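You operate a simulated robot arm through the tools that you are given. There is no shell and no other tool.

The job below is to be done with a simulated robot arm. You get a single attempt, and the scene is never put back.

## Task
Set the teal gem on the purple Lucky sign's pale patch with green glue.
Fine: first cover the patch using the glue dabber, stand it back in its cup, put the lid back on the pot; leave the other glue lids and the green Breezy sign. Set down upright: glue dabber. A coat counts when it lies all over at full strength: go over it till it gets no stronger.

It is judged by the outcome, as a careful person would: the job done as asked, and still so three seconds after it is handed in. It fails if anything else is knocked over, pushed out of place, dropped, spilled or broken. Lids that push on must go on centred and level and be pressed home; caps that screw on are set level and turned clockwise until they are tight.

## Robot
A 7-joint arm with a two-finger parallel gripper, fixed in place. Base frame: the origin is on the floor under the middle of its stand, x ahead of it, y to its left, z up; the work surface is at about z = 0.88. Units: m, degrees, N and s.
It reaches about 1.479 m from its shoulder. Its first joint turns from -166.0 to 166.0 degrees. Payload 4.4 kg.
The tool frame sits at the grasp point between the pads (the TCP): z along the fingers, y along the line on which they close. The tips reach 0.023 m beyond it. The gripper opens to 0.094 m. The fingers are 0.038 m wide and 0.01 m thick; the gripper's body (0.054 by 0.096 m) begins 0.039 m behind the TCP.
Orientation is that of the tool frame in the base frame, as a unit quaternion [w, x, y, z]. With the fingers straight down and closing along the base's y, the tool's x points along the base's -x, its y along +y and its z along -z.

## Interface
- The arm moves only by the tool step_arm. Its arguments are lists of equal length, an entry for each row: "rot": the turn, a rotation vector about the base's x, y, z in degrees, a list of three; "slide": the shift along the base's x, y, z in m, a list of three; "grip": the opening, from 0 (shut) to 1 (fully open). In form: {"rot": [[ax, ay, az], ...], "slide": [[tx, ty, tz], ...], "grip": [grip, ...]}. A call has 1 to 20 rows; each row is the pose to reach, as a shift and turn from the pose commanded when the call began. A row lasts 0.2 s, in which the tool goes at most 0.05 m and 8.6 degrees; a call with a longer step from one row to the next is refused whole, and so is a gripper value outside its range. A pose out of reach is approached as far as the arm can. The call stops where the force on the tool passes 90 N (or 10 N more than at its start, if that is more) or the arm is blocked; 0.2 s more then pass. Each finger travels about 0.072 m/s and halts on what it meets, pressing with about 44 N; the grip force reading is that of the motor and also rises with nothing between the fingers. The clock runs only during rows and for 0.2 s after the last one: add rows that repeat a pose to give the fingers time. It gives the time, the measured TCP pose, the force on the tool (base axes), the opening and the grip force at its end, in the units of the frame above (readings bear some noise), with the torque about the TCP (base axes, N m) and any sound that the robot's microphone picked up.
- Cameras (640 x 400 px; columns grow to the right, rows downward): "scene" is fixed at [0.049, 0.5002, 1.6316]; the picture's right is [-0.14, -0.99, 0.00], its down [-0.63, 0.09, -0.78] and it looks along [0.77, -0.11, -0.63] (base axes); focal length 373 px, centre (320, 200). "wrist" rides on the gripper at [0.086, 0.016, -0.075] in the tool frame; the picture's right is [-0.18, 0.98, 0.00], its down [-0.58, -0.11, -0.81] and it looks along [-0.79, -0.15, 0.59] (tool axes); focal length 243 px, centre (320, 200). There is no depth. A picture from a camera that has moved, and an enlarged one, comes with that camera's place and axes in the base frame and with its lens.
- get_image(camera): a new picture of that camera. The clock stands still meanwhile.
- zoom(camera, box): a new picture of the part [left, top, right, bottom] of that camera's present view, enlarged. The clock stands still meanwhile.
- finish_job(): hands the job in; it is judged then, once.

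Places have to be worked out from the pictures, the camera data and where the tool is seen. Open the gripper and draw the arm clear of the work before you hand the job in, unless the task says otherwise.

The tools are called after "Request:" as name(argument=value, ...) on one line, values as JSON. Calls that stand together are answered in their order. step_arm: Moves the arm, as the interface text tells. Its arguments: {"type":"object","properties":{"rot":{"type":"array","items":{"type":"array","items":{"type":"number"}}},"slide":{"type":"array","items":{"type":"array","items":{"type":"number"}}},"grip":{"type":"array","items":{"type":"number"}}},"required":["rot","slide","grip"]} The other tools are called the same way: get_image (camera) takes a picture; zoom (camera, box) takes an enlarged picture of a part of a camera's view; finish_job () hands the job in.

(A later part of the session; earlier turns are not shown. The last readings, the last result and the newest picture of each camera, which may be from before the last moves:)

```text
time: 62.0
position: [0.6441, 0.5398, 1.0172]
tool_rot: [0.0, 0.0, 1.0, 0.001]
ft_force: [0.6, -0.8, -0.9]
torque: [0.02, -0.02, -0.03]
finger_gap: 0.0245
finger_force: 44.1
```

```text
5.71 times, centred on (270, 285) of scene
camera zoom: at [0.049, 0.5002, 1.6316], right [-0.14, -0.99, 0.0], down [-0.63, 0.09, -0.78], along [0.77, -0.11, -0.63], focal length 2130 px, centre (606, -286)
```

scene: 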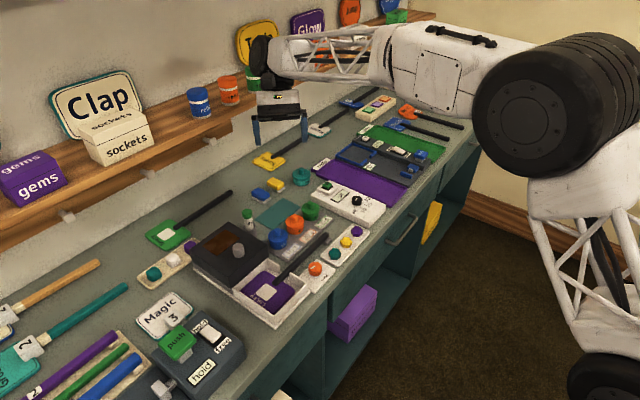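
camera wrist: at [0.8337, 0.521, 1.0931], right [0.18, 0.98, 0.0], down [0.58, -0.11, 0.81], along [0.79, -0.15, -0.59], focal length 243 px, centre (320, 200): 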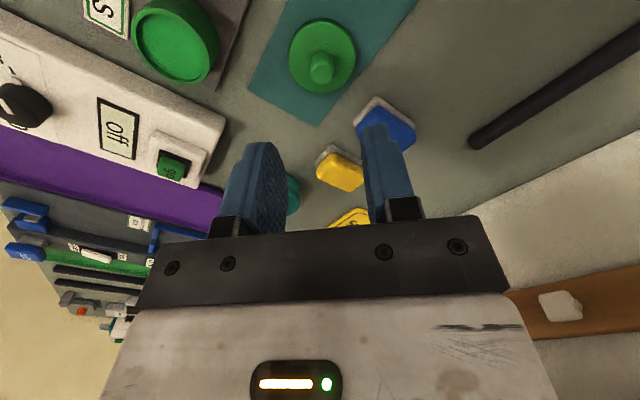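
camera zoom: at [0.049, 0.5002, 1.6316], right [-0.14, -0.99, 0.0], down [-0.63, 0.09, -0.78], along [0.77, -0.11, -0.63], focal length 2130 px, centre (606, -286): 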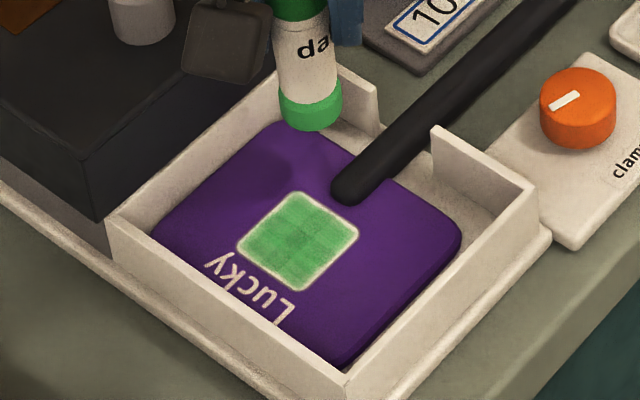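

No stronger after a fresh dip, and the tip stays full, so the coat is at full strength. I take the dabber back, going round the hood, to above its cup.

Request:
step_arm(rot=[[0, 0, 0], [0, 0, 0], [0, 0, 0], [0, 0, 0], [0, 0, 0], [0, 0, 0], [0, 0, 0], [0, 0, 0]], slide=[[0.02, -0.008, 0.02], [0.05, -0.02, 0.038], [0.09, -0.035, 0.038], [0.115, -0.012, 0.038], [0.14, 0.01, 0.038], [0.167, 0.033, 0.038], [0.1917, 0.0525, 0.038], [0.1917, 0.0525, 0.038]], grip=[0.2, 0.2, 0.2, 0.2, 0.2, 0.2, 0.2, 0.2])

Request:
zoom(camera="scene", box=[200, 170, 300, 250])

Request:
zoom(camera="wrist", box=[220, 0, 420, 160])

```text
time: 63.8
position: [0.8366, 0.5928, 1.0556]
tool_rot: [0.001, 0.0, 1.0, 0.0]
ft_force: [-0.2, 0.9, -0.5]
torque: [-0.01, 0.01, -0.02]
finger_gap: 0.0247
finger_force: 43.8
```

```text
5.00 times, centred on (250, 210) of scene
camera zoom: at [0.049, 0.5002, 1.6316], right [-0.14, -0.99, 0.0], down [-0.63, 0.09, -0.78], along [0.77, -0.11, -0.63], focal length 1864 px, centre (670, 150)
```

zoom: 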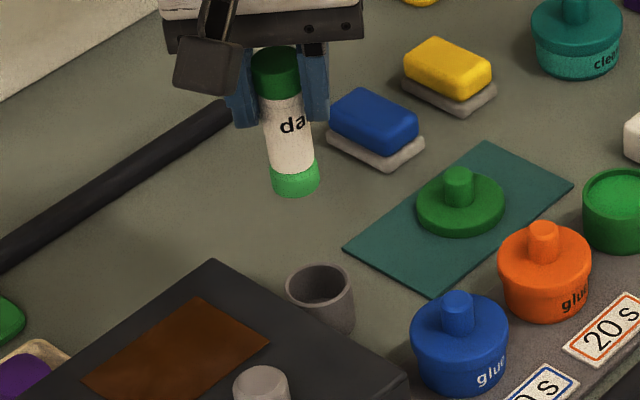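

```text
2.50 times, centred on (320, 80) of wrist
camera zoom: at [0.7504, 0.6078, 1.1304], right [0.18, 0.98, 0.0], down [0.58, -0.11, 0.81], along [0.79, -0.15, -0.59], focal length 606 px, centre (320, 500)
```

zoom: 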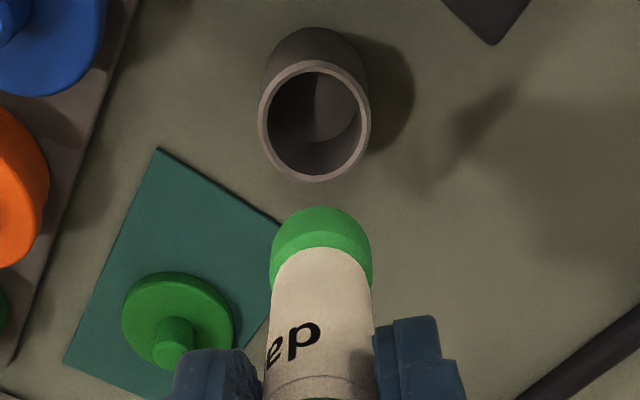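

The cup's centre comes out at about (0.837, 0.5885), 3 mm to the right of the dabber, so I correct and lower until the tip is just above the rim.

Request:
step_arm(rot=[[0, 0, 0], [0, 0, 0], [0, 0, 0], [0, 0, 0]], slide=[[0.0005, -0.0035, -0.03], [0.0005, -0.0035, -0.055], [0.0005, -0.0035, -0.065], [0.0005, -0.0035, -0.065]], grip=[0.2, 0.2, 0.2, 0.2])

Request:
zoom(camera="scene", box=[220, 190, 290, 246])

Request:
zoom(camera="wrist", box=[220, 0, 420, 160])

```text
time: 64.8
position: [0.8372, 0.589, 0.9907]
tool_rot: [0.001, 0.0, 1.0, -0.001]
ft_force: [0.8, -0.2, 0.0]
torque: [-0.03, 0.0, -0.02]
finger_gap: 0.0247
finger_force: 44.0
```

```text
7.14 times, centred on (255, 218) of scene
camera zoom: at [0.049, 0.5002, 1.6316], right [-0.14, -0.99, 0.0], down [-0.63, 0.09, -0.78], along [0.77, -0.11, -0.63], focal length 2663 px, centre (784, 71)
```

zoom: 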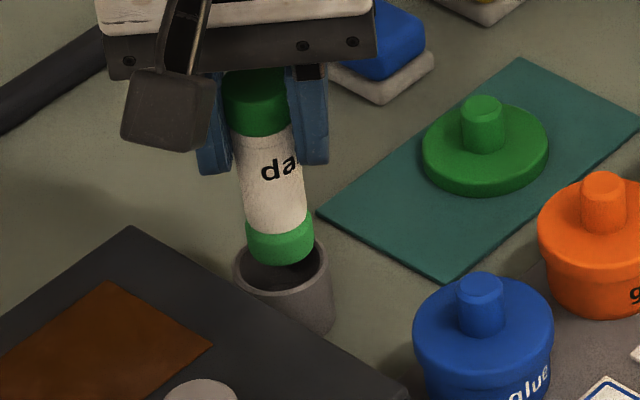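

```text
2.50 times, centred on (320, 80) of wrist
camera zoom: at [0.7506, 0.6036, 1.0652], right [0.18, 0.98, 0.0], down [0.58, -0.11, 0.81], along [0.79, -0.15, -0.59], focal length 606 px, centre (320, 500)
```

zoom: 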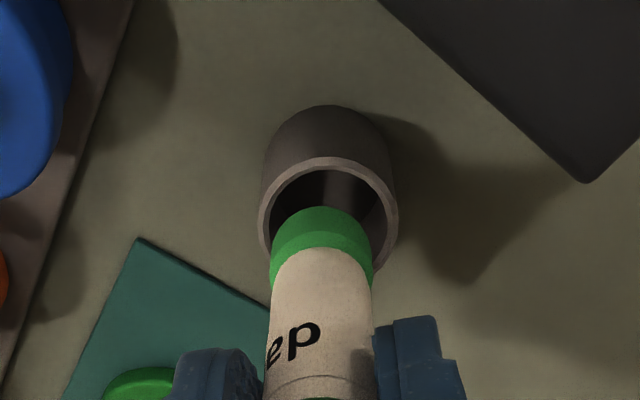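

Tip and cup rim agree within about 1 mm. With a small correction I lower the tip into the cup, down to just above its floor, watching for side forces.

Request:
step_arm(rot=[[0, 0, 0], [0, 0, 0], [0, 0, 0], [0, 0, 0]], slide=[[-0.001, 0.0008, -0.008], [-0.001, 0.0008, -0.018], [-0.001, 0.0008, -0.028], [-0.001, 0.0008, -0.034]], grip=[0.2, 0.2, 0.2, 0.2])

Request:
zoom(camera="wrist", box=[220, 0, 420, 160])

Request:
zoom(camera="scene", box=[220, 190, 290, 246])

```text
time: 65.8
position: [0.8364, 0.5892, 0.9564]
tool_rot: [0.0, 0.0, 1.0, 0.0]
ft_force: [0.3, 0.1, -1.0]
torque: [0.01, 0.03, 0.01]
finger_gap: 0.0247
finger_force: 44.1
```

```text
2.50 times, centred on (320, 80) of wrist
camera zoom: at [0.7499, 0.6047, 1.0309], right [0.18, 0.98, 0.0], down [0.58, -0.11, 0.81], along [0.79, -0.15, -0.59], focal length 606 px, centre (320, 500)
```

zoom: 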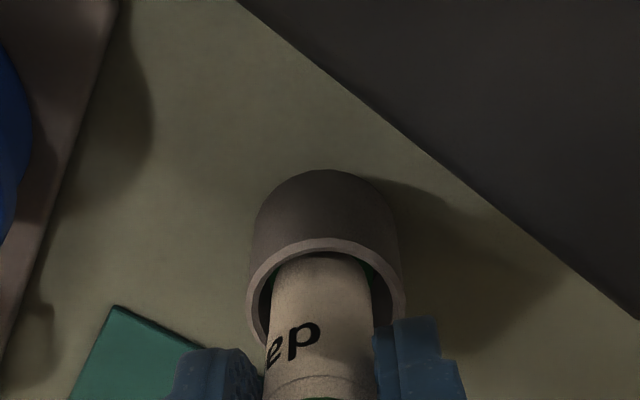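

```text
7.14 times, centred on (255, 218) of scene
camera zoom: at [0.049, 0.5002, 1.6316], right [-0.14, -0.99, 0.0], down [-0.63, 0.09, -0.78], along [0.77, -0.11, -0.63], focal length 2663 px, centre (784, 71)
```

zoom: 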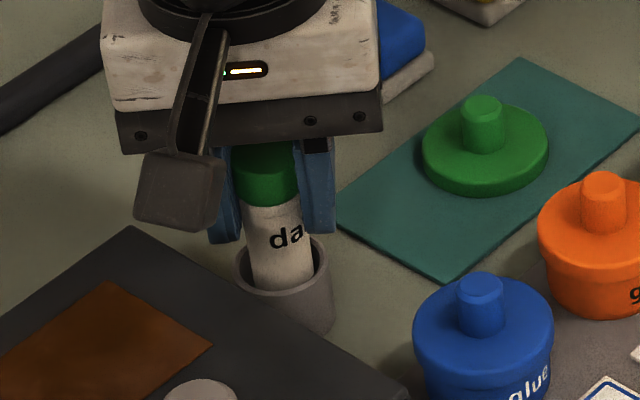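

The tip is inside the cup without touching. I lower in 1 mm steps to the floor.

Request:
step_arm(rot=[[0, 0, 0], [0, 0, 0], [0, 0, 0]], slide=[[0, 0, -0.001], [0, 0, -0.002], [0, 0, -0.003]], grip=[0.2, 0.2, 0.2])

```text
time: 66.6
position: [0.836, 0.5886, 0.9563]
tool_rot: [0.001, 0.0, 1.0, 0.001]
ft_force: [-2.0, -2.5, 13.6]
torque: [-0.18, 0.11, -0.02]
finger_gap: 0.0247
finger_force: 44.1
```

It stands on the cup floor (14 N). I ease off, open the fingers and rise straight up.

Request:
step_arm(rot=[[0, 0, 0], [0, 0, 0], [0, 0, 0], [0, 0, 0], [0, 0, 0], [0, 0, 0], [0, 0, 0]], slide=[[0, 0, 0.0012], [0, 0, 0.0012], [0, 0, 0.0012], [0, 0, 0.0012], [0, 0, 0.02], [0, 0, 0.05], [0, 0, 0.08]], grip=[0.2, 0.4, 0.6, 0.6, 0.6, 0.6, 0.6])

Request:
zoom(camera="scene", box=[220, 170, 340, 246])

Request:
zoom(camera="wrist", box=[220, 0, 420, 160])

```text
time: 68.2
position: [0.8378, 0.5894, 1.0327]
tool_rot: [0.001, 0.0, 1.0, 0.0]
ft_force: [-0.9, -0.7, -0.3]
torque: [0.0, -0.01, 0.03]
finger_gap: 0.0566
finger_force: 0.0
```

```text
5.26 times, centred on (280, 208) of scene
camera zoom: at [0.049, 0.5002, 1.6316], right [-0.14, -0.99, 0.0], down [-0.63, 0.09, -0.78], along [0.77, -0.11, -0.63], focal length 1962 px, centre (530, 158)
```

zoom: 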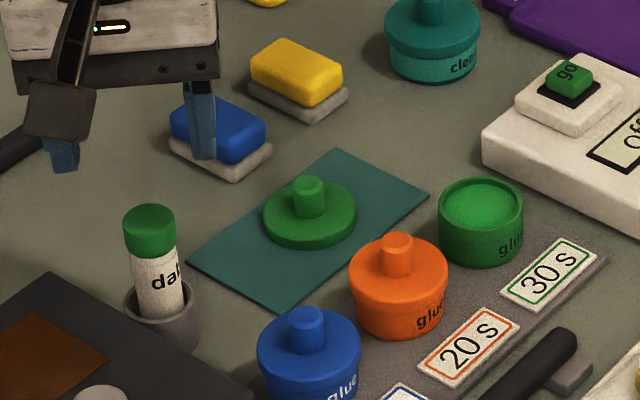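

```text
2.50 times, centred on (320, 80) of wrist
camera zoom: at [0.7503, 0.6045, 1.1078], right [0.18, 0.98, 0.0], down [0.58, -0.11, 0.81], along [0.79, -0.15, -0.59], focal length 606 px, centre (320, 500)
```

zoom: 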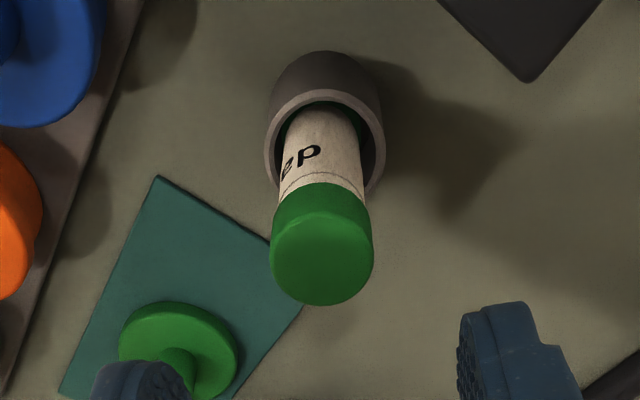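

The dabber stands upright in its cup. Next the lid: I go above its knob at about (0.920, 0.5067).

Request:
step_arm(rot=[[0, 0, 0], [0, 0, 0], [0, 0, 0], [0, 0, 0], [0, 0, 0]], slide=[[0.028, -0.0275, 0], [0.056, -0.055, 0], [0.0838, -0.0826, 0], [0.0838, -0.0826, -0.04], [0.0838, -0.0826, -0.065]], grip=[0.5, 0.5, 0.5, 0.5, 0.5])

Request:
zoom(camera="wrist", box=[220, 20, 420, 180])

Request:
zoom(camera="scene", box=[250, 170, 330, 230])

```text
time: 69.4
position: [0.9214, 0.5051, 0.9674]
tool_rot: [0.001, 0.0, 1.0, 0.001]
ft_force: [0.1, 0.4, 0.7]
torque: [0.02, 0.0, -0.01]
finger_gap: 0.047
finger_force: 0.0
```

```text
2.50 times, centred on (320, 100) of wrist
camera zoom: at [0.834, 0.521, 1.0429], right [0.18, 0.98, 0.0], down [0.58, -0.11, 0.81], along [0.79, -0.15, -0.59], focal length 606 px, centre (320, 450)
```

zoom: 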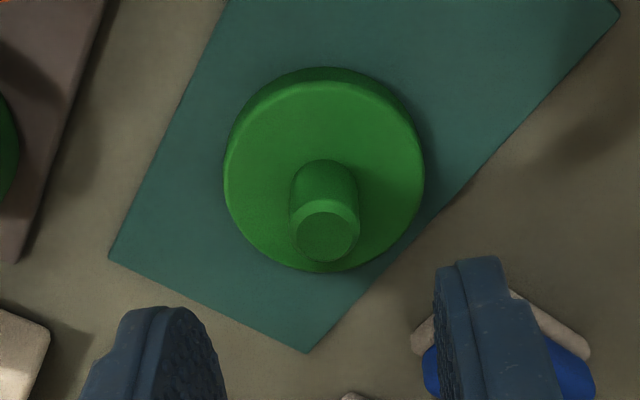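

```text
6.67 times, centred on (290, 200) of scene
camera zoom: at [0.049, 0.5002, 1.6316], right [-0.14, -0.99, 0.0], down [-0.63, 0.09, -0.78], along [0.77, -0.11, -0.63], focal length 2486 px, centre (520, 200)
```

zoom: 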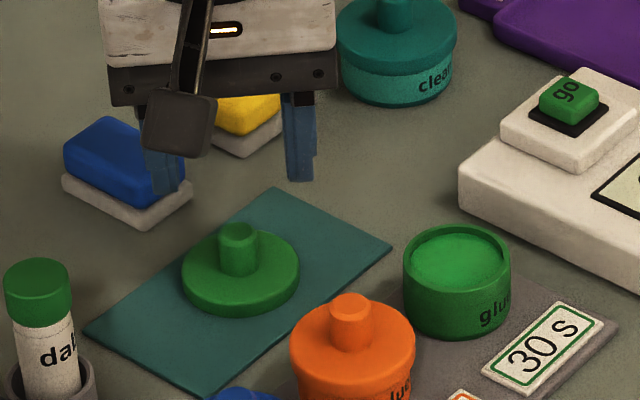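

The knob is at (0.920, 0.5065), right under the hand. I descend to the same grip height as before, close, and lift a little.

Request:
step_arm(rot=[[0, 0, 0], [0, 0, 0], [0, 0, 0], [0, 0, 0], [0, 0, 0], [0, 0, 0], [0, 0, 0], [0, 0, 0]], slide=[[0, 0, -0.03], [0, 0, -0.0456], [0, 0, -0.0456], [0, 0, -0.0456], [0, 0, -0.0456], [0, 0, -0.0456], [0, 0, -0.02], [0, 0, 0.02]], grip=[0.5, 0.5, 0.5, 0.1, 0.1, 0.1, 0.1, 0.1])

Request:
zoom(camera="wrist", box=[220, 20, 420, 180])

Request:
zoom(camera="scene", box=[250, 170, 330, 230])

```text
time: 71.2
position: [0.9198, 0.5058, 0.9866]
tool_rot: [0.0, 0.0, 1.0, -0.001]
ft_force: [0.3, 0.7, -0.6]
torque: [-0.01, 0.01, 0.01]
finger_gap: 0.0158
finger_force: 44.5
```

```text
2.50 times, centred on (320, 100) of wrist
camera zoom: at [0.8341, 0.5215, 1.0617], right [0.18, 0.98, 0.0], down [0.58, -0.11, 0.81], along [0.79, -0.15, -0.59], focal length 606 px, centre (320, 450)
```

zoom: 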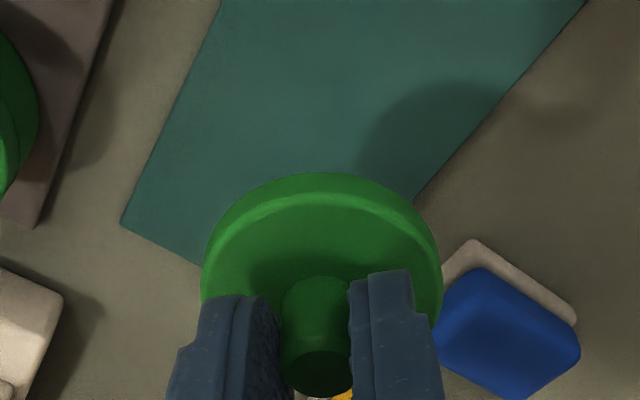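

```text
6.67 times, centred on (290, 200) of scene
camera zoom: at [0.049, 0.5002, 1.6316], right [-0.14, -0.99, 0.0], down [-0.63, 0.09, -0.78], along [0.77, -0.11, -0.63], focal length 2486 px, centre (520, 200)
```

zoom: 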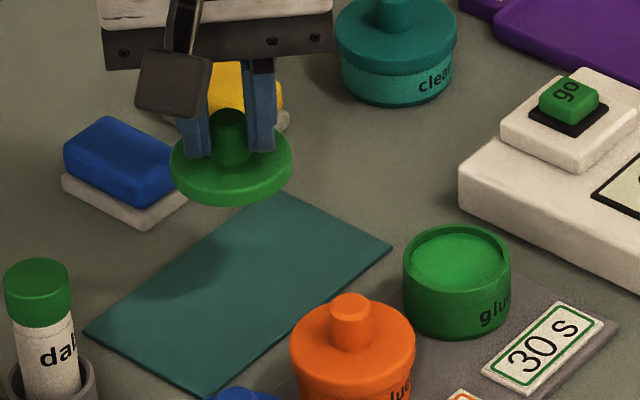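

The lid is held as before. I carry it above the green pot and stop about a centimetre over the rim to check centring.

Request:
step_arm(rot=[[0, 0, 0], [0, 0, 0], [0, 0, 0], [0, 0, 0], [0, 0, 0], [0, 0, 0]], slide=[[-0.005, -0.01, 0.015], [-0.015, -0.04, 0.015], [-0.026, -0.07, 0.015], [-0.0355, -0.0959, 0.01], [-0.0355, -0.0959, -0.02], [-0.0355, -0.0959, -0.02]], grip=[0.1, 0.1, 0.1, 0.1, 0.1, 0.1])

Request:
zoom(camera="wrist", box=[220, 20, 420, 180])

Request:
zoom(camera="scene", box=[280, 180, 340, 225])

```text
time: 72.6
position: [0.8841, 0.4109, 0.9676]
tool_rot: [0.0, 0.001, 1.0, 0.0]
ft_force: [-0.2, 1.0, -0.3]
torque: [0.0, 0.0, -0.01]
finger_gap: 0.0156
finger_force: 43.9
```

```text
2.50 times, centred on (320, 100) of wrist
camera zoom: at [0.7983, 0.4257, 1.043], right [0.18, 0.98, 0.0], down [0.58, -0.11, 0.81], along [0.79, -0.15, -0.59], focal length 606 px, centre (320, 450)
```

zoom: 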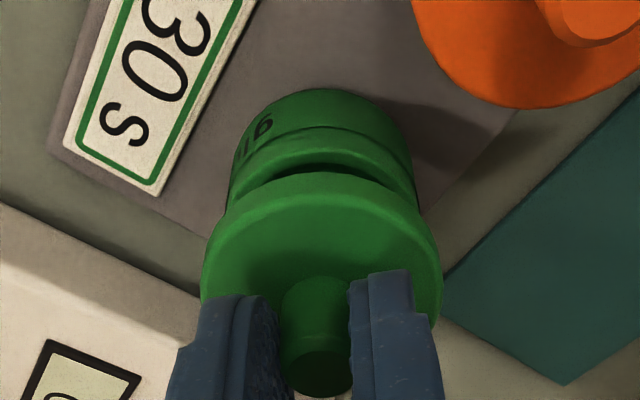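

```text
8.89 times, centred on (310, 202) of scene
camera zoom: at [0.049, 0.5002, 1.6316], right [-0.14, -0.99, 0.0], down [-0.63, 0.09, -0.78], along [0.77, -0.11, -0.63], focal length 3314 px, centre (409, 178)
```

zoom: 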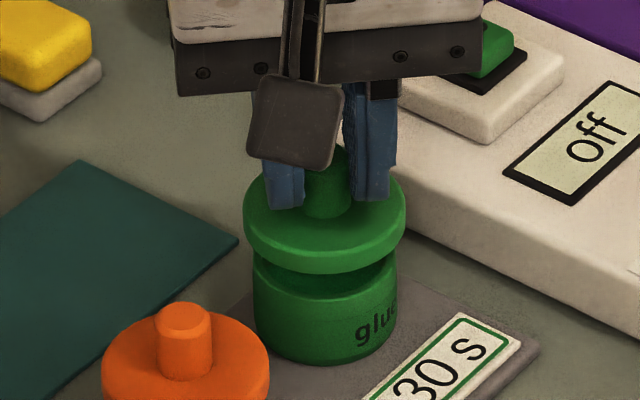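

Lid and pot are concentric within about half a millimetre in the scene view. I lower it onto the rim in small steps, then press home.

Request:
step_arm(rot=[[0, 0, 0], [0, 0, 0], [0, 0, 0], [0, 0, 0]], slide=[[0, 0, -0.008], [0, 0, -0.014], [0, 0, -0.017], [0, 0, -0.019]], grip=[0.1, 0.1, 0.1, 0.1])

Request:
zoom(camera="scene", box=[280, 180, 340, 225])

Request:
zoom(camera="wrist", box=[220, 20, 420, 180])

```text
time: 73.6
position: [0.8847, 0.4106, 0.949]
tool_rot: [0.001, 0.0, 1.0, 0.0]
ft_force: [-0.9, -0.9, -0.7]
torque: [-0.04, 0.0, 0.03]
finger_gap: 0.0159
finger_force: 43.8
```

```text
8.89 times, centred on (310, 202) of scene
camera zoom: at [0.049, 0.5002, 1.6316], right [-0.14, -0.99, 0.0], down [-0.63, 0.09, -0.78], along [0.77, -0.11, -0.63], focal length 3314 px, centre (409, 178)
```

zoom: 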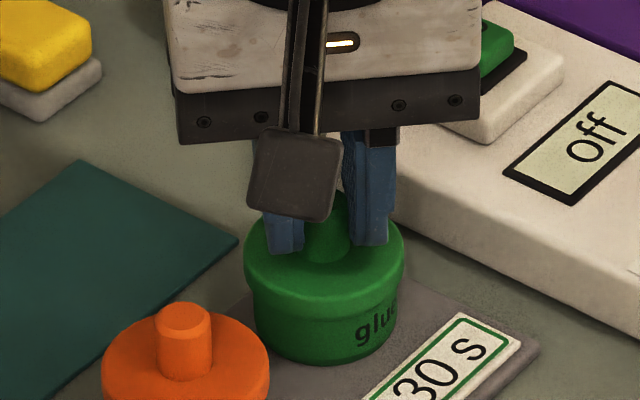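

```text
2.50 times, centred on (320, 100) of wrist
camera zoom: at [0.7982, 0.4262, 1.0241], right [0.18, 0.98, 0.0], down [0.58, -0.11, 0.81], along [0.79, -0.15, -0.59], focal length 606 px, centre (320, 450)
```

zoom: 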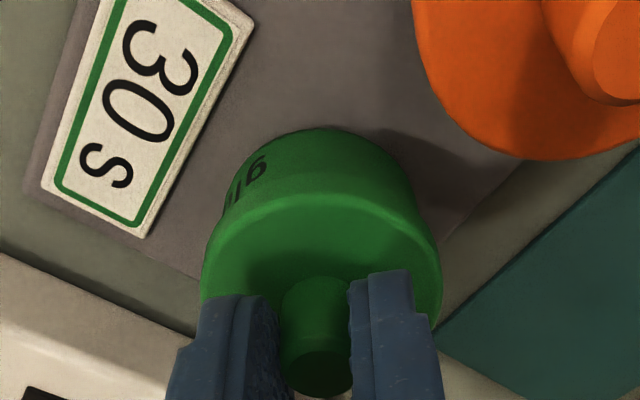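

The lid surrounds the rim, centred, with no force yet. I press down in 1.5 mm steps.

Request:
step_arm(rot=[[0, 0, 0], [0, 0, 0], [0, 0, 0]], slide=[[0, 0, -0.0015], [0, 0, -0.003], [0, 0, -0.0045]], grip=[0.1, 0.1, 0.1])

Request:
zoom(camera="scene", box=[280, 180, 340, 225])

```text
time: 74.4
position: [0.8849, 0.411, 0.9496]
tool_rot: [0.003, -0.001, 1.0, 0.001]
ft_force: [-23.5, -8.1, 44.8]
torque: [-0.21, 0.78, -0.03]
finger_gap: 0.016
finger_force: 44.1
```

```text
8.89 times, centred on (310, 202) of scene
camera zoom: at [0.049, 0.5002, 1.6316], right [-0.14, -0.99, 0.0], down [-0.63, 0.09, -0.78], along [0.77, -0.11, -0.63], focal length 3314 px, centre (409, 178)
```

zoom: 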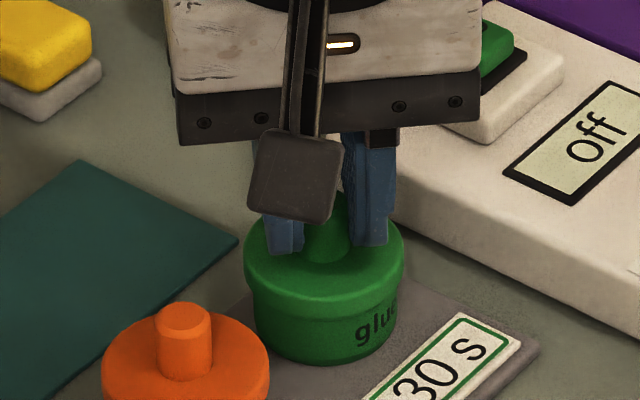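

Pressing gave 45 N down but also 23 N sideways (-x), with no snap, so the lid sits slightly too far in +x. I ease off, shift about 1.5 mm toward -x, and press again.

Request:
step_arm(rot=[[0, 0, 0], [0, 0, 0], [0, 0, 0], [0, 0, 0], [0, 0, 0]], slide=[[0, 0, 0.0045], [-0.0015, -0.0004, 0.0055], [-0.0015, -0.0004, 0.003], [-0.0015, -0.0004, 0.0015], [-0.0015, -0.0004, 0.0015]], grip=[0.1, 0.1, 0.1, 0.1, 0.1])

Request:
zoom(camera="wrist", box=[250, 50, 390, 170])

Request:
zoom(camera="scene", box=[290, 195, 330, 225])

```text
time: 75.6
position: [0.883, 0.4105, 0.9481]
tool_rot: [0.002, 0.0, 1.0, 0.001]
ft_force: [16.5, 10.4, 40.4]
torque: [0.2, -0.41, 0.01]
finger_gap: 0.0158
finger_force: 44.5
```

```text
3.33 times, centred on (320, 110) of wrist
camera zoom: at [0.7971, 0.4254, 1.0232], right [0.18, 0.98, 0.0], down [0.58, -0.11, 0.81], along [0.79, -0.15, -0.59], focal length 809 px, centre (320, 500)
```

zoom: 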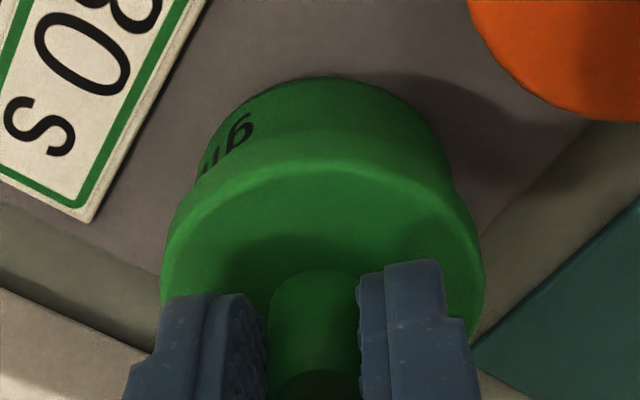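

```text
13.33 times, centred on (310, 210) of scene
camera zoom: at [0.049, 0.5002, 1.6316], right [-0.14, -0.99, 0.0], down [-0.63, 0.09, -0.78], along [0.77, -0.11, -0.63], focal length 4971 px, centre (453, 67)
```

zoom: 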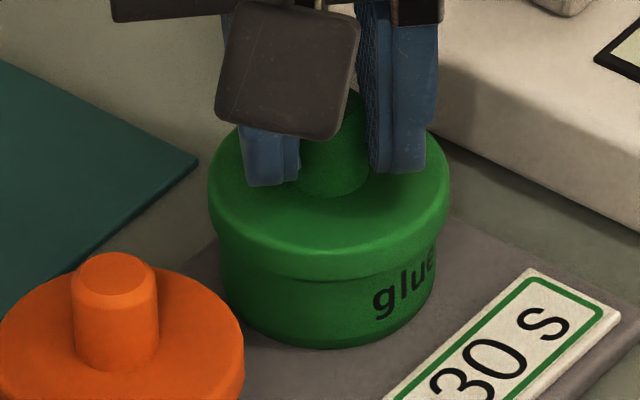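

The side force has reversed, so the right place is between; the lid is engaged on the rim. I centre it (0.6 mm back) and press further, listening for the snap.

Request:
step_arm(rot=[[0, 0, 0], [0, 0, 0], [0, 0, 0], [0, 0, 0]], slide=[[0.0006, 0.0002, 0.001], [0.0006, 0.0002, -0.001], [0.0006, 0.0002, -0.0025], [0.0006, 0.0002, -0.0035]], grip=[0.1, 0.1, 0.1, 0.1])

```text
time: 76.6
position: [0.8835, 0.4107, 0.9435]
tool_rot: [0.002, -0.001, 1.0, -0.001]
ft_force: [-0.6, 3.7, 55.3]
torque: [0.03, -0.05, 0.01]
finger_gap: 0.0156
finger_force: 44.3
```

Lateral force is now near zero at 55 N down, and the hand has dropped 4-5 mm. I look to see whether the lid went home or the fingers slid on the knob.

Request:
zoom(camera="scene", box=[290, 195, 330, 225])

Request:
zoom(camera="wrist", box=[250, 50, 390, 170])

Request:
zoom(camera="scene", box=[264, 190, 344, 240])

```text
13.33 times, centred on (310, 210) of scene
camera zoom: at [0.049, 0.5002, 1.6316], right [-0.14, -0.99, 0.0], down [-0.63, 0.09, -0.78], along [0.77, -0.11, -0.63], focal length 4971 px, centre (453, 67)
```

zoom: 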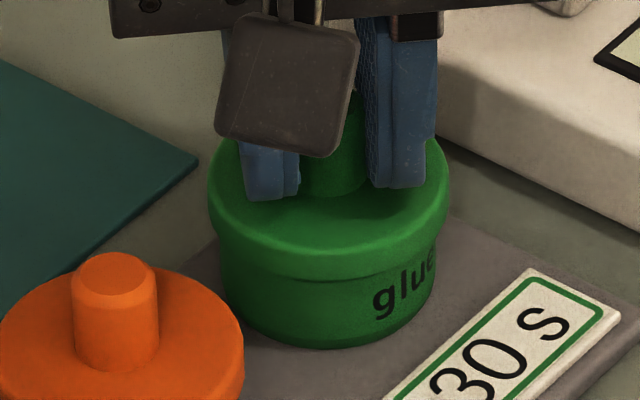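

```text
3.33 times, centred on (320, 110) of wrist
camera zoom: at [0.7972, 0.4256, 1.0191], right [0.18, 0.98, 0.0], down [0.58, -0.11, 0.81], along [0.79, -0.15, -0.59], focal length 809 px, centre (320, 500)
```

zoom: 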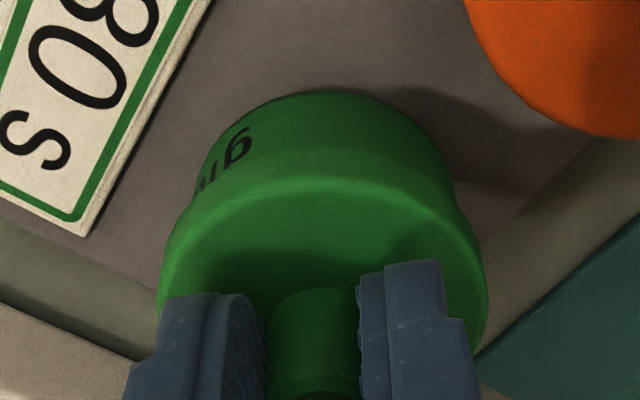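

```text
8.00 times, centred on (304, 215) of scene
camera zoom: at [0.049, 0.5002, 1.6316], right [-0.14, -0.99, 0.0], down [-0.63, 0.09, -0.78], along [0.77, -0.11, -0.63], focal length 2983 px, centre (448, 80)
```

zoom: 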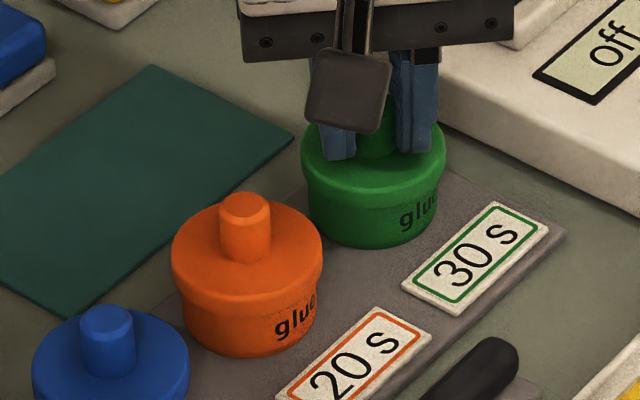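

The fingers slid down on the knob while the lid hardly moved, so I need to check whether it is home. I compare the lid-to-pot gap with the untouched orange pot at high zoom.

Request:
zoom(camera="scene", box=[298, 200, 326, 222])

Request:
zoom(camera="scene", box=[281, 214, 309, 236])

```text
16.00 times, centred on (312, 211) of scene
camera zoom: at [0.049, 0.5002, 1.6316], right [-0.14, -0.99, 0.0], down [-0.63, 0.09, -0.78], along [0.77, -0.11, -0.63], focal length 5966 px, centre (448, 24)
```

zoom: 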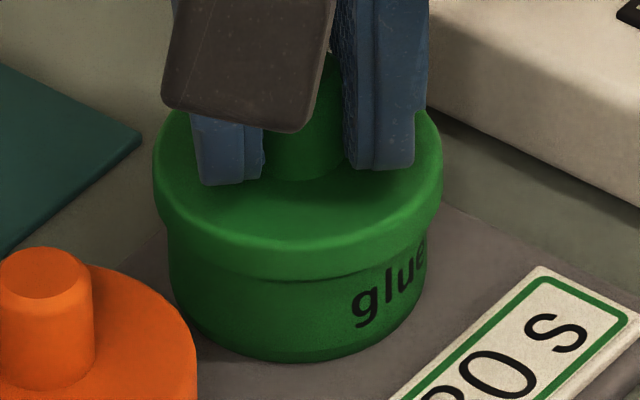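

```text
16.00 times, centred on (295, 225) of scene
camera zoom: at [0.049, 0.5002, 1.6316], right [-0.14, -0.99, 0.0], down [-0.63, 0.09, -0.78], along [0.77, -0.11, -0.63], focal length 5966 px, centre (720, -200)
```

zoom: 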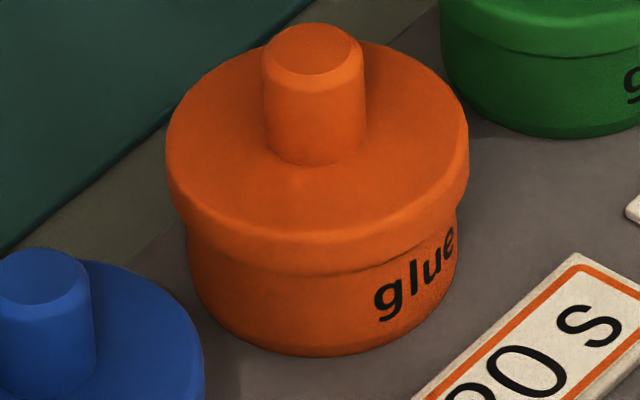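

The green lid shows about 1 mm more pot wall than the orange one, so it is not yet home. The fingertips are now just above the lid's top on both sides of the knob, so I press further down.

Request:
step_arm(rot=[[0, 0, 0], [0, 0, 0], [0, 0, 0], [0, 0, 0]], slide=[[0, 0, -0.001], [0, 0, -0.002], [0, 0, -0.003], [0, 0, -0.004]], grip=[0.1, 0.1, 0.1, 0.1])

Request:
zoom(camera="scene", box=[298, 200, 326, 222])

```text
time: 77.6
position: [0.8841, 0.4099, 0.944]
tool_rot: [0.003, 0.001, 1.0, 0.0]
ft_force: [-4.1, -2.9, 6.0]
torque: [-0.1, 0.16, -0.03]
finger_gap: 0.0157
finger_force: 44.1
stopped in row 4: the force on the tool passed its limit at 92 N (the readings are from after the stop); the commanded pose is now the measured one
```

```text
16.00 times, centred on (312, 211) of scene
camera zoom: at [0.049, 0.5002, 1.6316], right [-0.14, -0.99, 0.0], down [-0.63, 0.09, -0.78], along [0.77, -0.11, -0.63], focal length 5966 px, centre (448, 24)
```

zoom: 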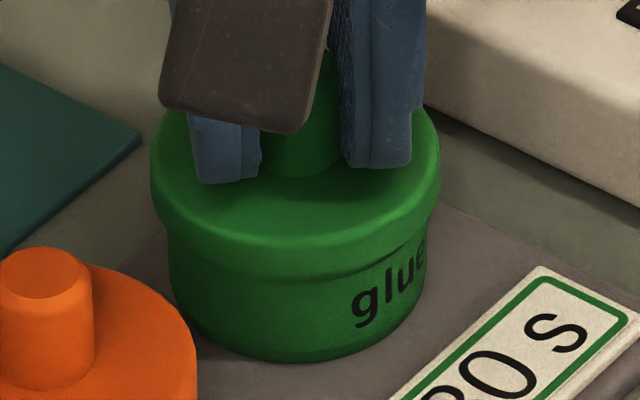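

The press reached 92 N without a snap. I release, rise clear, and compare the lid with my first picture of it before pressing again from above.

Request:
step_arm(rot=[[0, 0, 0], [0, 0, 0], [0, 0, 0], [0, 0, 0], [0, 0, 0], [0, 0, 0]], slide=[[0, 0, 0.0005], [0, 0, 0.0005], [0, 0, 0.0005], [0, 0, 0.02], [0, 0, 0.06], [0, 0, 0.1]], grip=[0.3, 0.5, 0.5, 0.5, 0.5, 0.5])

Request:
zoom(camera="scene", box=[264, 190, 344, 240])

Request:
zoom(camera="scene", box=[298, 196, 326, 218])

Request:
zoom(camera="wrist", box=[260, 0, 420, 100])

```text
time: 79.0
position: [0.8843, 0.4086, 1.0427]
tool_rot: [0.001, 0.001, 1.0, 0.001]
ft_force: [-0.6, -0.1, -0.8]
torque: [0.06, 0.02, 0.02]
finger_gap: 0.047
finger_force: 0.0
heard: snap
```

```text
8.00 times, centred on (304, 215) of scene
camera zoom: at [0.049, 0.5002, 1.6316], right [-0.14, -0.99, 0.0], down [-0.63, 0.09, -0.78], along [0.77, -0.11, -0.63], focal length 2983 px, centre (448, 80)
```

zoom: 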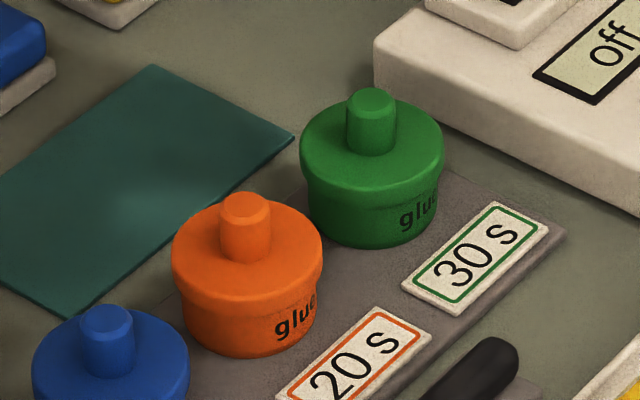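

```text
16.00 times, centred on (312, 207) of scene
camera zoom: at [0.049, 0.5002, 1.6316], right [-0.14, -0.99, 0.0], down [-0.63, 0.09, -0.78], along [0.77, -0.11, -0.63], focal length 5966 px, centre (448, 88)
```

zoom: 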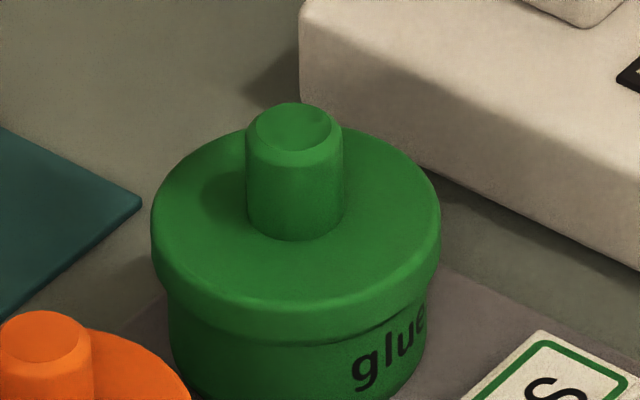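

```text
4.00 times, centred on (340, 50) of wrist
camera zoom: at [0.7979, 0.4256, 1.1172], right [0.18, 0.98, 0.0], down [0.58, -0.11, 0.81], along [0.79, -0.15, -0.59], focal length 970 px, centre (240, 800)
```

zoom: 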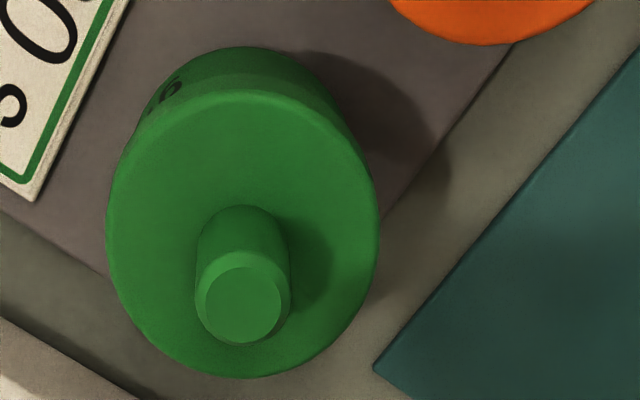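

A snap was heard as I let go, and the lid now looks just as in the first picture (knob top at the same pixel). I check the lid gap once more against the earlier measure and the orange pot.

Request:
zoom(camera="scene", box=[298, 200, 326, 222])

Request:
zoom(camera="scene", box=[264, 282, 284, 302])

```text
16.00 times, centred on (312, 211) of scene
camera zoom: at [0.049, 0.5002, 1.6316], right [-0.14, -0.99, 0.0], down [-0.63, 0.09, -0.78], along [0.77, -0.11, -0.63], focal length 5966 px, centre (448, 24)
```

zoom: 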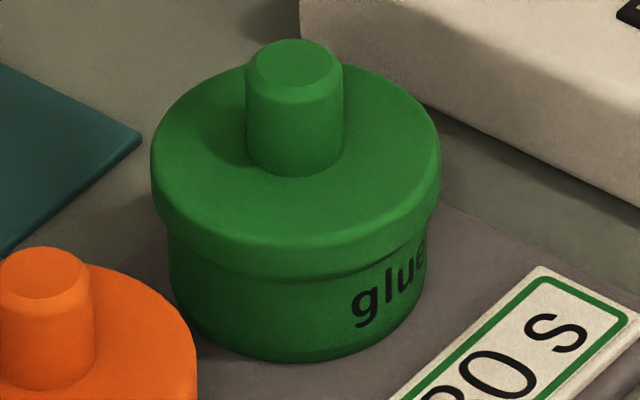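

```text
16.00 times, centred on (274, 292) of scene
camera zoom: at [0.049, 0.5002, 1.6316], right [-0.14, -0.99, 0.0], down [-0.63, 0.09, -0.78], along [0.77, -0.11, -0.63], focal length 5966 px, centre (1056, -1272)
```

zoom: 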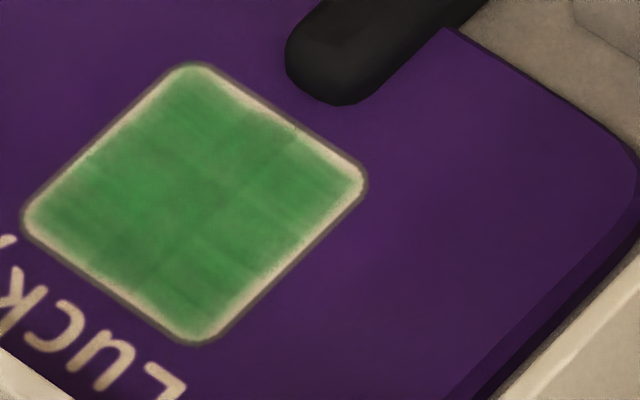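

The lid looks level and centred, but it may still be a fraction of a millimetre high. To be sure it is home, I close the fingers and press squarely down on the knob top.

Request:
step_arm(rot=[[0, 0, 0], [0, 0, 0], [0, 0, 0], [0, 0, 0], [0, 0, 0]], slide=[[0.0003, 0.0003, 0], [0.0003, 0.0003, -0.02], [0.0003, 0.0003, -0.05], [0.0003, 0.0003, -0.07], [0.0003, 0.0003, -0.074]], grip=[0, 0, 0, 0, 0])

Request:
zoom(camera="scene", box=[284, 190, 340, 225])

Request:
zoom(camera="wrist", box=[250, 50, 390, 170])

```text
time: 80.2
position: [0.8851, 0.4107, 0.9682]
tool_rot: [0.003, 0.0, 1.0, 0.0]
ft_force: [-0.4, -0.2, -0.7]
torque: [0.0, -0.04, -0.01]
finger_gap: 0.0001
finger_force: 42.7
```

```text
11.43 times, centred on (312, 208) of scene
camera zoom: at [0.049, 0.5002, 1.6316], right [-0.14, -0.99, 0.0], down [-0.63, 0.09, -0.78], along [0.77, -0.11, -0.63], focal length 4261 px, centre (411, 114)
```

zoom: 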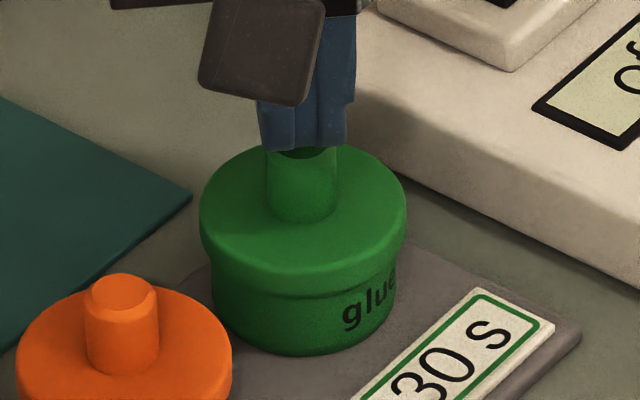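

```text
3.33 times, centred on (320, 110) of wrist
camera zoom: at [0.7983, 0.4266, 1.0428], right [0.18, 0.98, 0.0], down [0.58, -0.11, 0.81], along [0.8, -0.15, -0.59], focal length 809 px, centre (320, 500)
```

zoom: 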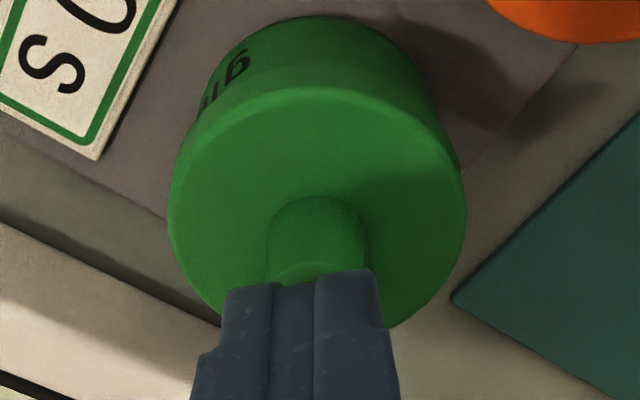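

The closed fingers sit right over the knob. I press down in 1 mm steps.

Request:
step_arm(rot=[[0, 0, 0], [0, 0, 0], [0, 0, 0], [0, 0, 0]], slide=[[0, 0, -0.001], [0, 0, -0.002], [0, 0, -0.003], [0, 0, -0.004]], grip=[0, 0, 0, 0])

```text
time: 81.2
position: [0.8857, 0.4112, 0.965]
tool_rot: [0.002, -0.001, 1.0, 0.001]
ft_force: [0.3, 0.1, -0.5]
torque: [-0.01, -0.03, 0.01]
finger_gap: 0.0002
finger_force: 42.6
```

Request:
step_arm(rot=[[0, 0, 0], [0, 0, 0], [0, 0, 0], [0, 0, 0]], slide=[[0, 0, -0.001], [0, 0, -0.002], [0, 0, -0.003], [0, 0, -0.004]], grip=[0, 0, 0, 0])

```text
time: 82.2
position: [0.8843, 0.4104, 0.9624]
tool_rot: [0.003, 0.001, 1.0, 0.001]
ft_force: [-1.7, -0.8, 7.2]
torque: [-0.04, 0.04, 0.0]
finger_gap: 0.0
finger_force: 42.6
```

Contact begins (7 N). I press on to a firm push, watching for travel or a snap.

Request:
step_arm(rot=[[0, 0, 0], [0, 0, 0], [0, 0, 0], [0, 0, 0]], slide=[[0, 0, -0.0015], [0, 0, -0.003], [0, 0, -0.0045], [0, 0, -0.0045]], grip=[0, 0, 0, 0])

Request:
zoom(camera="scene", box=[298, 200, 326, 222])

```text
time: 83.2
position: [0.886, 0.4122, 0.9611]
tool_rot: [0.004, -0.001, 1.0, 0.002]
ft_force: [-17.3, -8.6, 68.1]
torque: [-0.21, 0.47, 0.03]
finger_gap: 0.0002
finger_force: 42.1
```

```text
16.00 times, centred on (312, 211) of scene
camera zoom: at [0.049, 0.5002, 1.6316], right [-0.14, -0.99, 0.0], down [-0.63, 0.09, -0.78], along [0.77, -0.11, -0.63], focal length 5966 px, centre (448, 24)
```

zoom: 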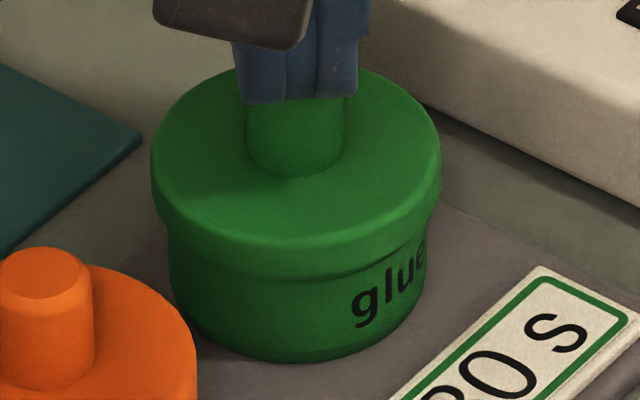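

68 N gave no further travel and no new snap, so the lid is home, level and centred. I lift off and go above the teal gem, turning the hand -45° so the fingers close across two of its flats.

Request:
step_arm(rot=[[0, 0, 0], [0, 0, 0], [0.02, 0.05, -7.5], [0.04, 0.11, -15], [0.06, 0.16, -22.5], [0.09, 0.21, -30], [0.11, 0.27, -37.5], [0.13, 0.32, -45], [0.13, 0.32, -45]], slide=[[0, 0, 0.01], [0, 0, 0.045], [-0.03, -0.008, 0.045], [-0.06, -0.016, 0.045], [-0.09, -0.024, 0.045], [-0.12, -0.033, 0.045], [-0.15, -0.041, 0.045], [-0.1645, -0.0448, 0.04], [-0.1645, -0.0448, 0.035]], grip=[0, 0, 0.2, 0.4, 0.5, 0.5, 0.5, 0.5, 0.5])

Request:
zoom(camera="wrist", box=[220, 0, 420, 160])

Request:
zoom(camera="scene", box=[295, 215, 385, 275])

Request:
get_image(camera="scene")

```text
time: 85.2
position: [0.7198, 0.3657, 0.991]
tool_rot: [0.0, 0.383, 0.924, 0.001]
ft_force: [-0.1, -0.2, -0.3]
torque: [0.01, 0.01, -0.01]
finger_gap: 0.0469
finger_force: 0.0
```

```text
2.50 times, centred on (320, 80) of wrist
camera zoom: at [0.6703, 0.4378, 1.0669], right [0.83, 0.56, 0.0], down [0.33, -0.49, 0.81], along [0.45, -0.66, -0.59], focal length 606 px, centre (320, 500)
```

zoom: 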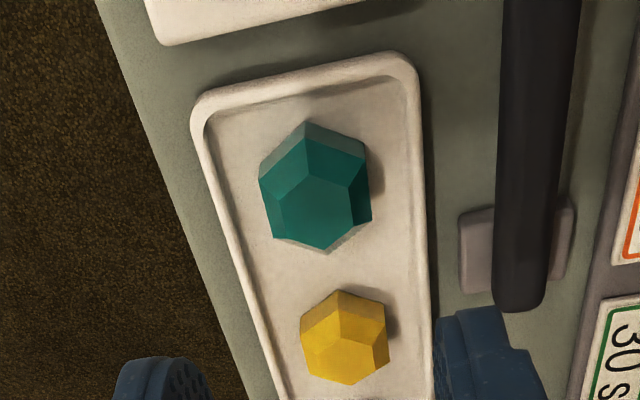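

```text
6.67 times, centred on (340, 245) of scene
camera zoom: at [0.049, 0.5002, 1.6316], right [-0.14, -0.99, 0.0], down [-0.63, 0.09, -0.78], along [0.77, -0.11, -0.63], focal length 2486 px, centre (187, -100)
```

zoom: 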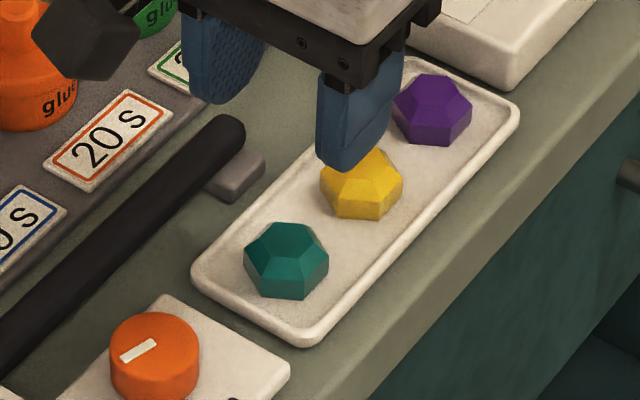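

```text
taken
```

scene: 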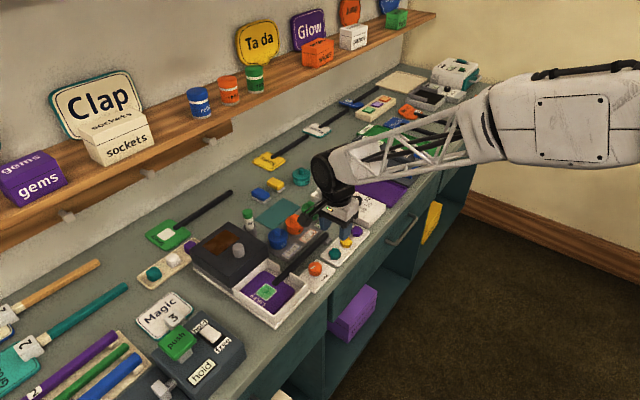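

The gem's flats line up with the fingers and its centre is within about 1 mm of the hand. I zoom in to judge the gem's wall height and the tray rim before descending.

Request:
zoom(camera="scene", box=[318, 238, 354, 268])

Request:
zoom(camera="wrist", box=[270, 20, 370, 110])

```text
13.33 times, centred on (336, 253) of scene
camera zoom: at [0.049, 0.5002, 1.6316], right [-0.14, -0.99, 0.0], down [-0.63, 0.09, -0.78], along [0.77, -0.11, -0.63], focal length 4971 px, centre (107, -507)
```

zoom: 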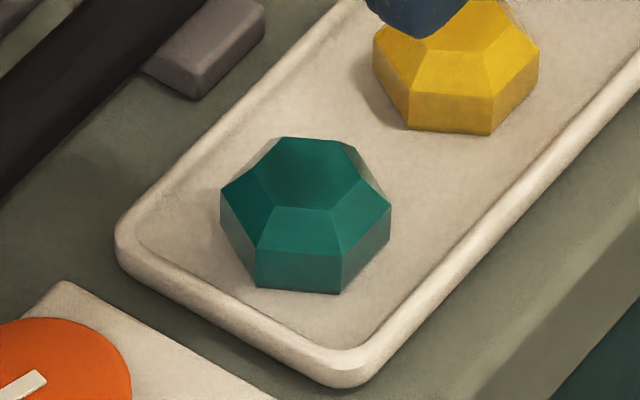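

```text
4.44 times, centred on (320, 65) of wrist
camera zoom: at [0.6703, 0.4378, 1.0669], right [0.83, 0.56, 0.0], down [0.33, -0.49, 0.81], along [0.45, -0.66, -0.59], focal length 1078 px, centre (320, 800)
```

zoom: 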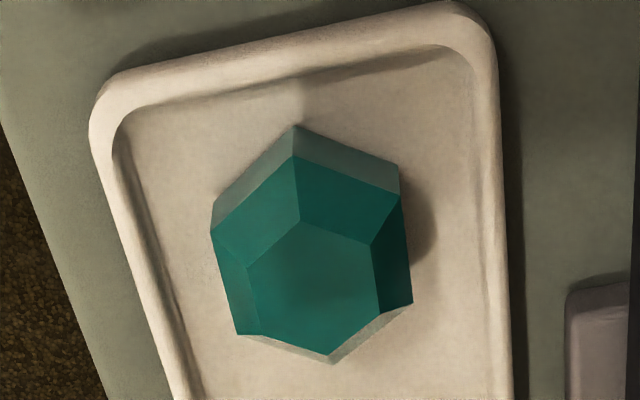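

The gem has vertical walls about 9 mm high below its sloped crown, and the tray rim lies under the open fingers. I descend so the tips stay just above the rim and feel for it in 1 mm steps.

Request:
step_arm(rot=[[0, 0, 0], [0, 0, 0], [0, 0, 0], [0, 0, 0]], slide=[[0, -0.0005, -0.035], [0, -0.0005, -0.06], [0, -0.0005, -0.075], [0, -0.0005, -0.076]], grip=[0.48, 0.48, 0.48, 0.48])

Request:
zoom(camera="scene", box=[308, 228, 364, 268])

Request:
zoom(camera="wrist", box=[240, 80, 400, 200])

```text
time: 86.2
position: [0.7204, 0.3661, 0.9167]
tool_rot: [-0.001, 0.383, 0.924, 0.002]
ft_force: [-0.4, -1.8, 0.1]
torque: [-0.03, 0.04, 0.01]
finger_gap: 0.045
finger_force: 0.0
```

```text
10.00 times, centred on (336, 248) of scene
camera zoom: at [0.049, 0.5002, 1.6316], right [-0.14, -0.99, 0.0], down [-0.63, 0.09, -0.78], along [0.77, -0.11, -0.63], focal length 3728 px, centre (160, -280)
```

zoom: 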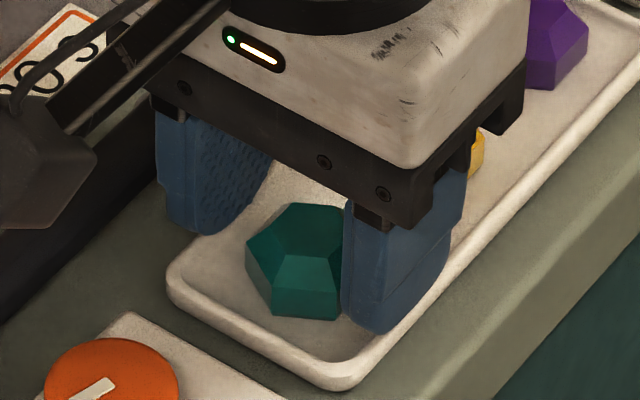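

```text
3.33 times, centred on (320, 140) of wrist
camera zoom: at [0.6702, 0.4376, 0.9903], right [0.83, 0.56, 0.0], down [0.33, -0.49, 0.81], along [0.46, -0.66, -0.59], focal length 809 px, centre (320, 400)
```

zoom: 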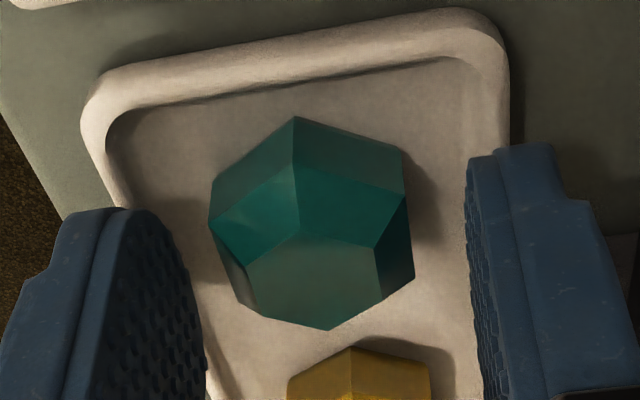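

The gem is well between the fingers. I step down 1 mm at a time to find the rim.

Request:
step_arm(rot=[[0, 0, 0], [0, 0, 0], [0, 0, 0]], slide=[[0, 0, -0.001], [0, 0, -0.002], [0, 0, -0.003]], grip=[0.48, 0.48, 0.48])

```text
time: 87.0
position: [0.7211, 0.3664, 0.9127]
tool_rot: [0.0, 0.383, 0.924, 0.001]
ft_force: [-1.8, 0.9, 1.0]
torque: [-0.07, 0.04, -0.04]
finger_gap: 0.0452
finger_force: 0.1
```

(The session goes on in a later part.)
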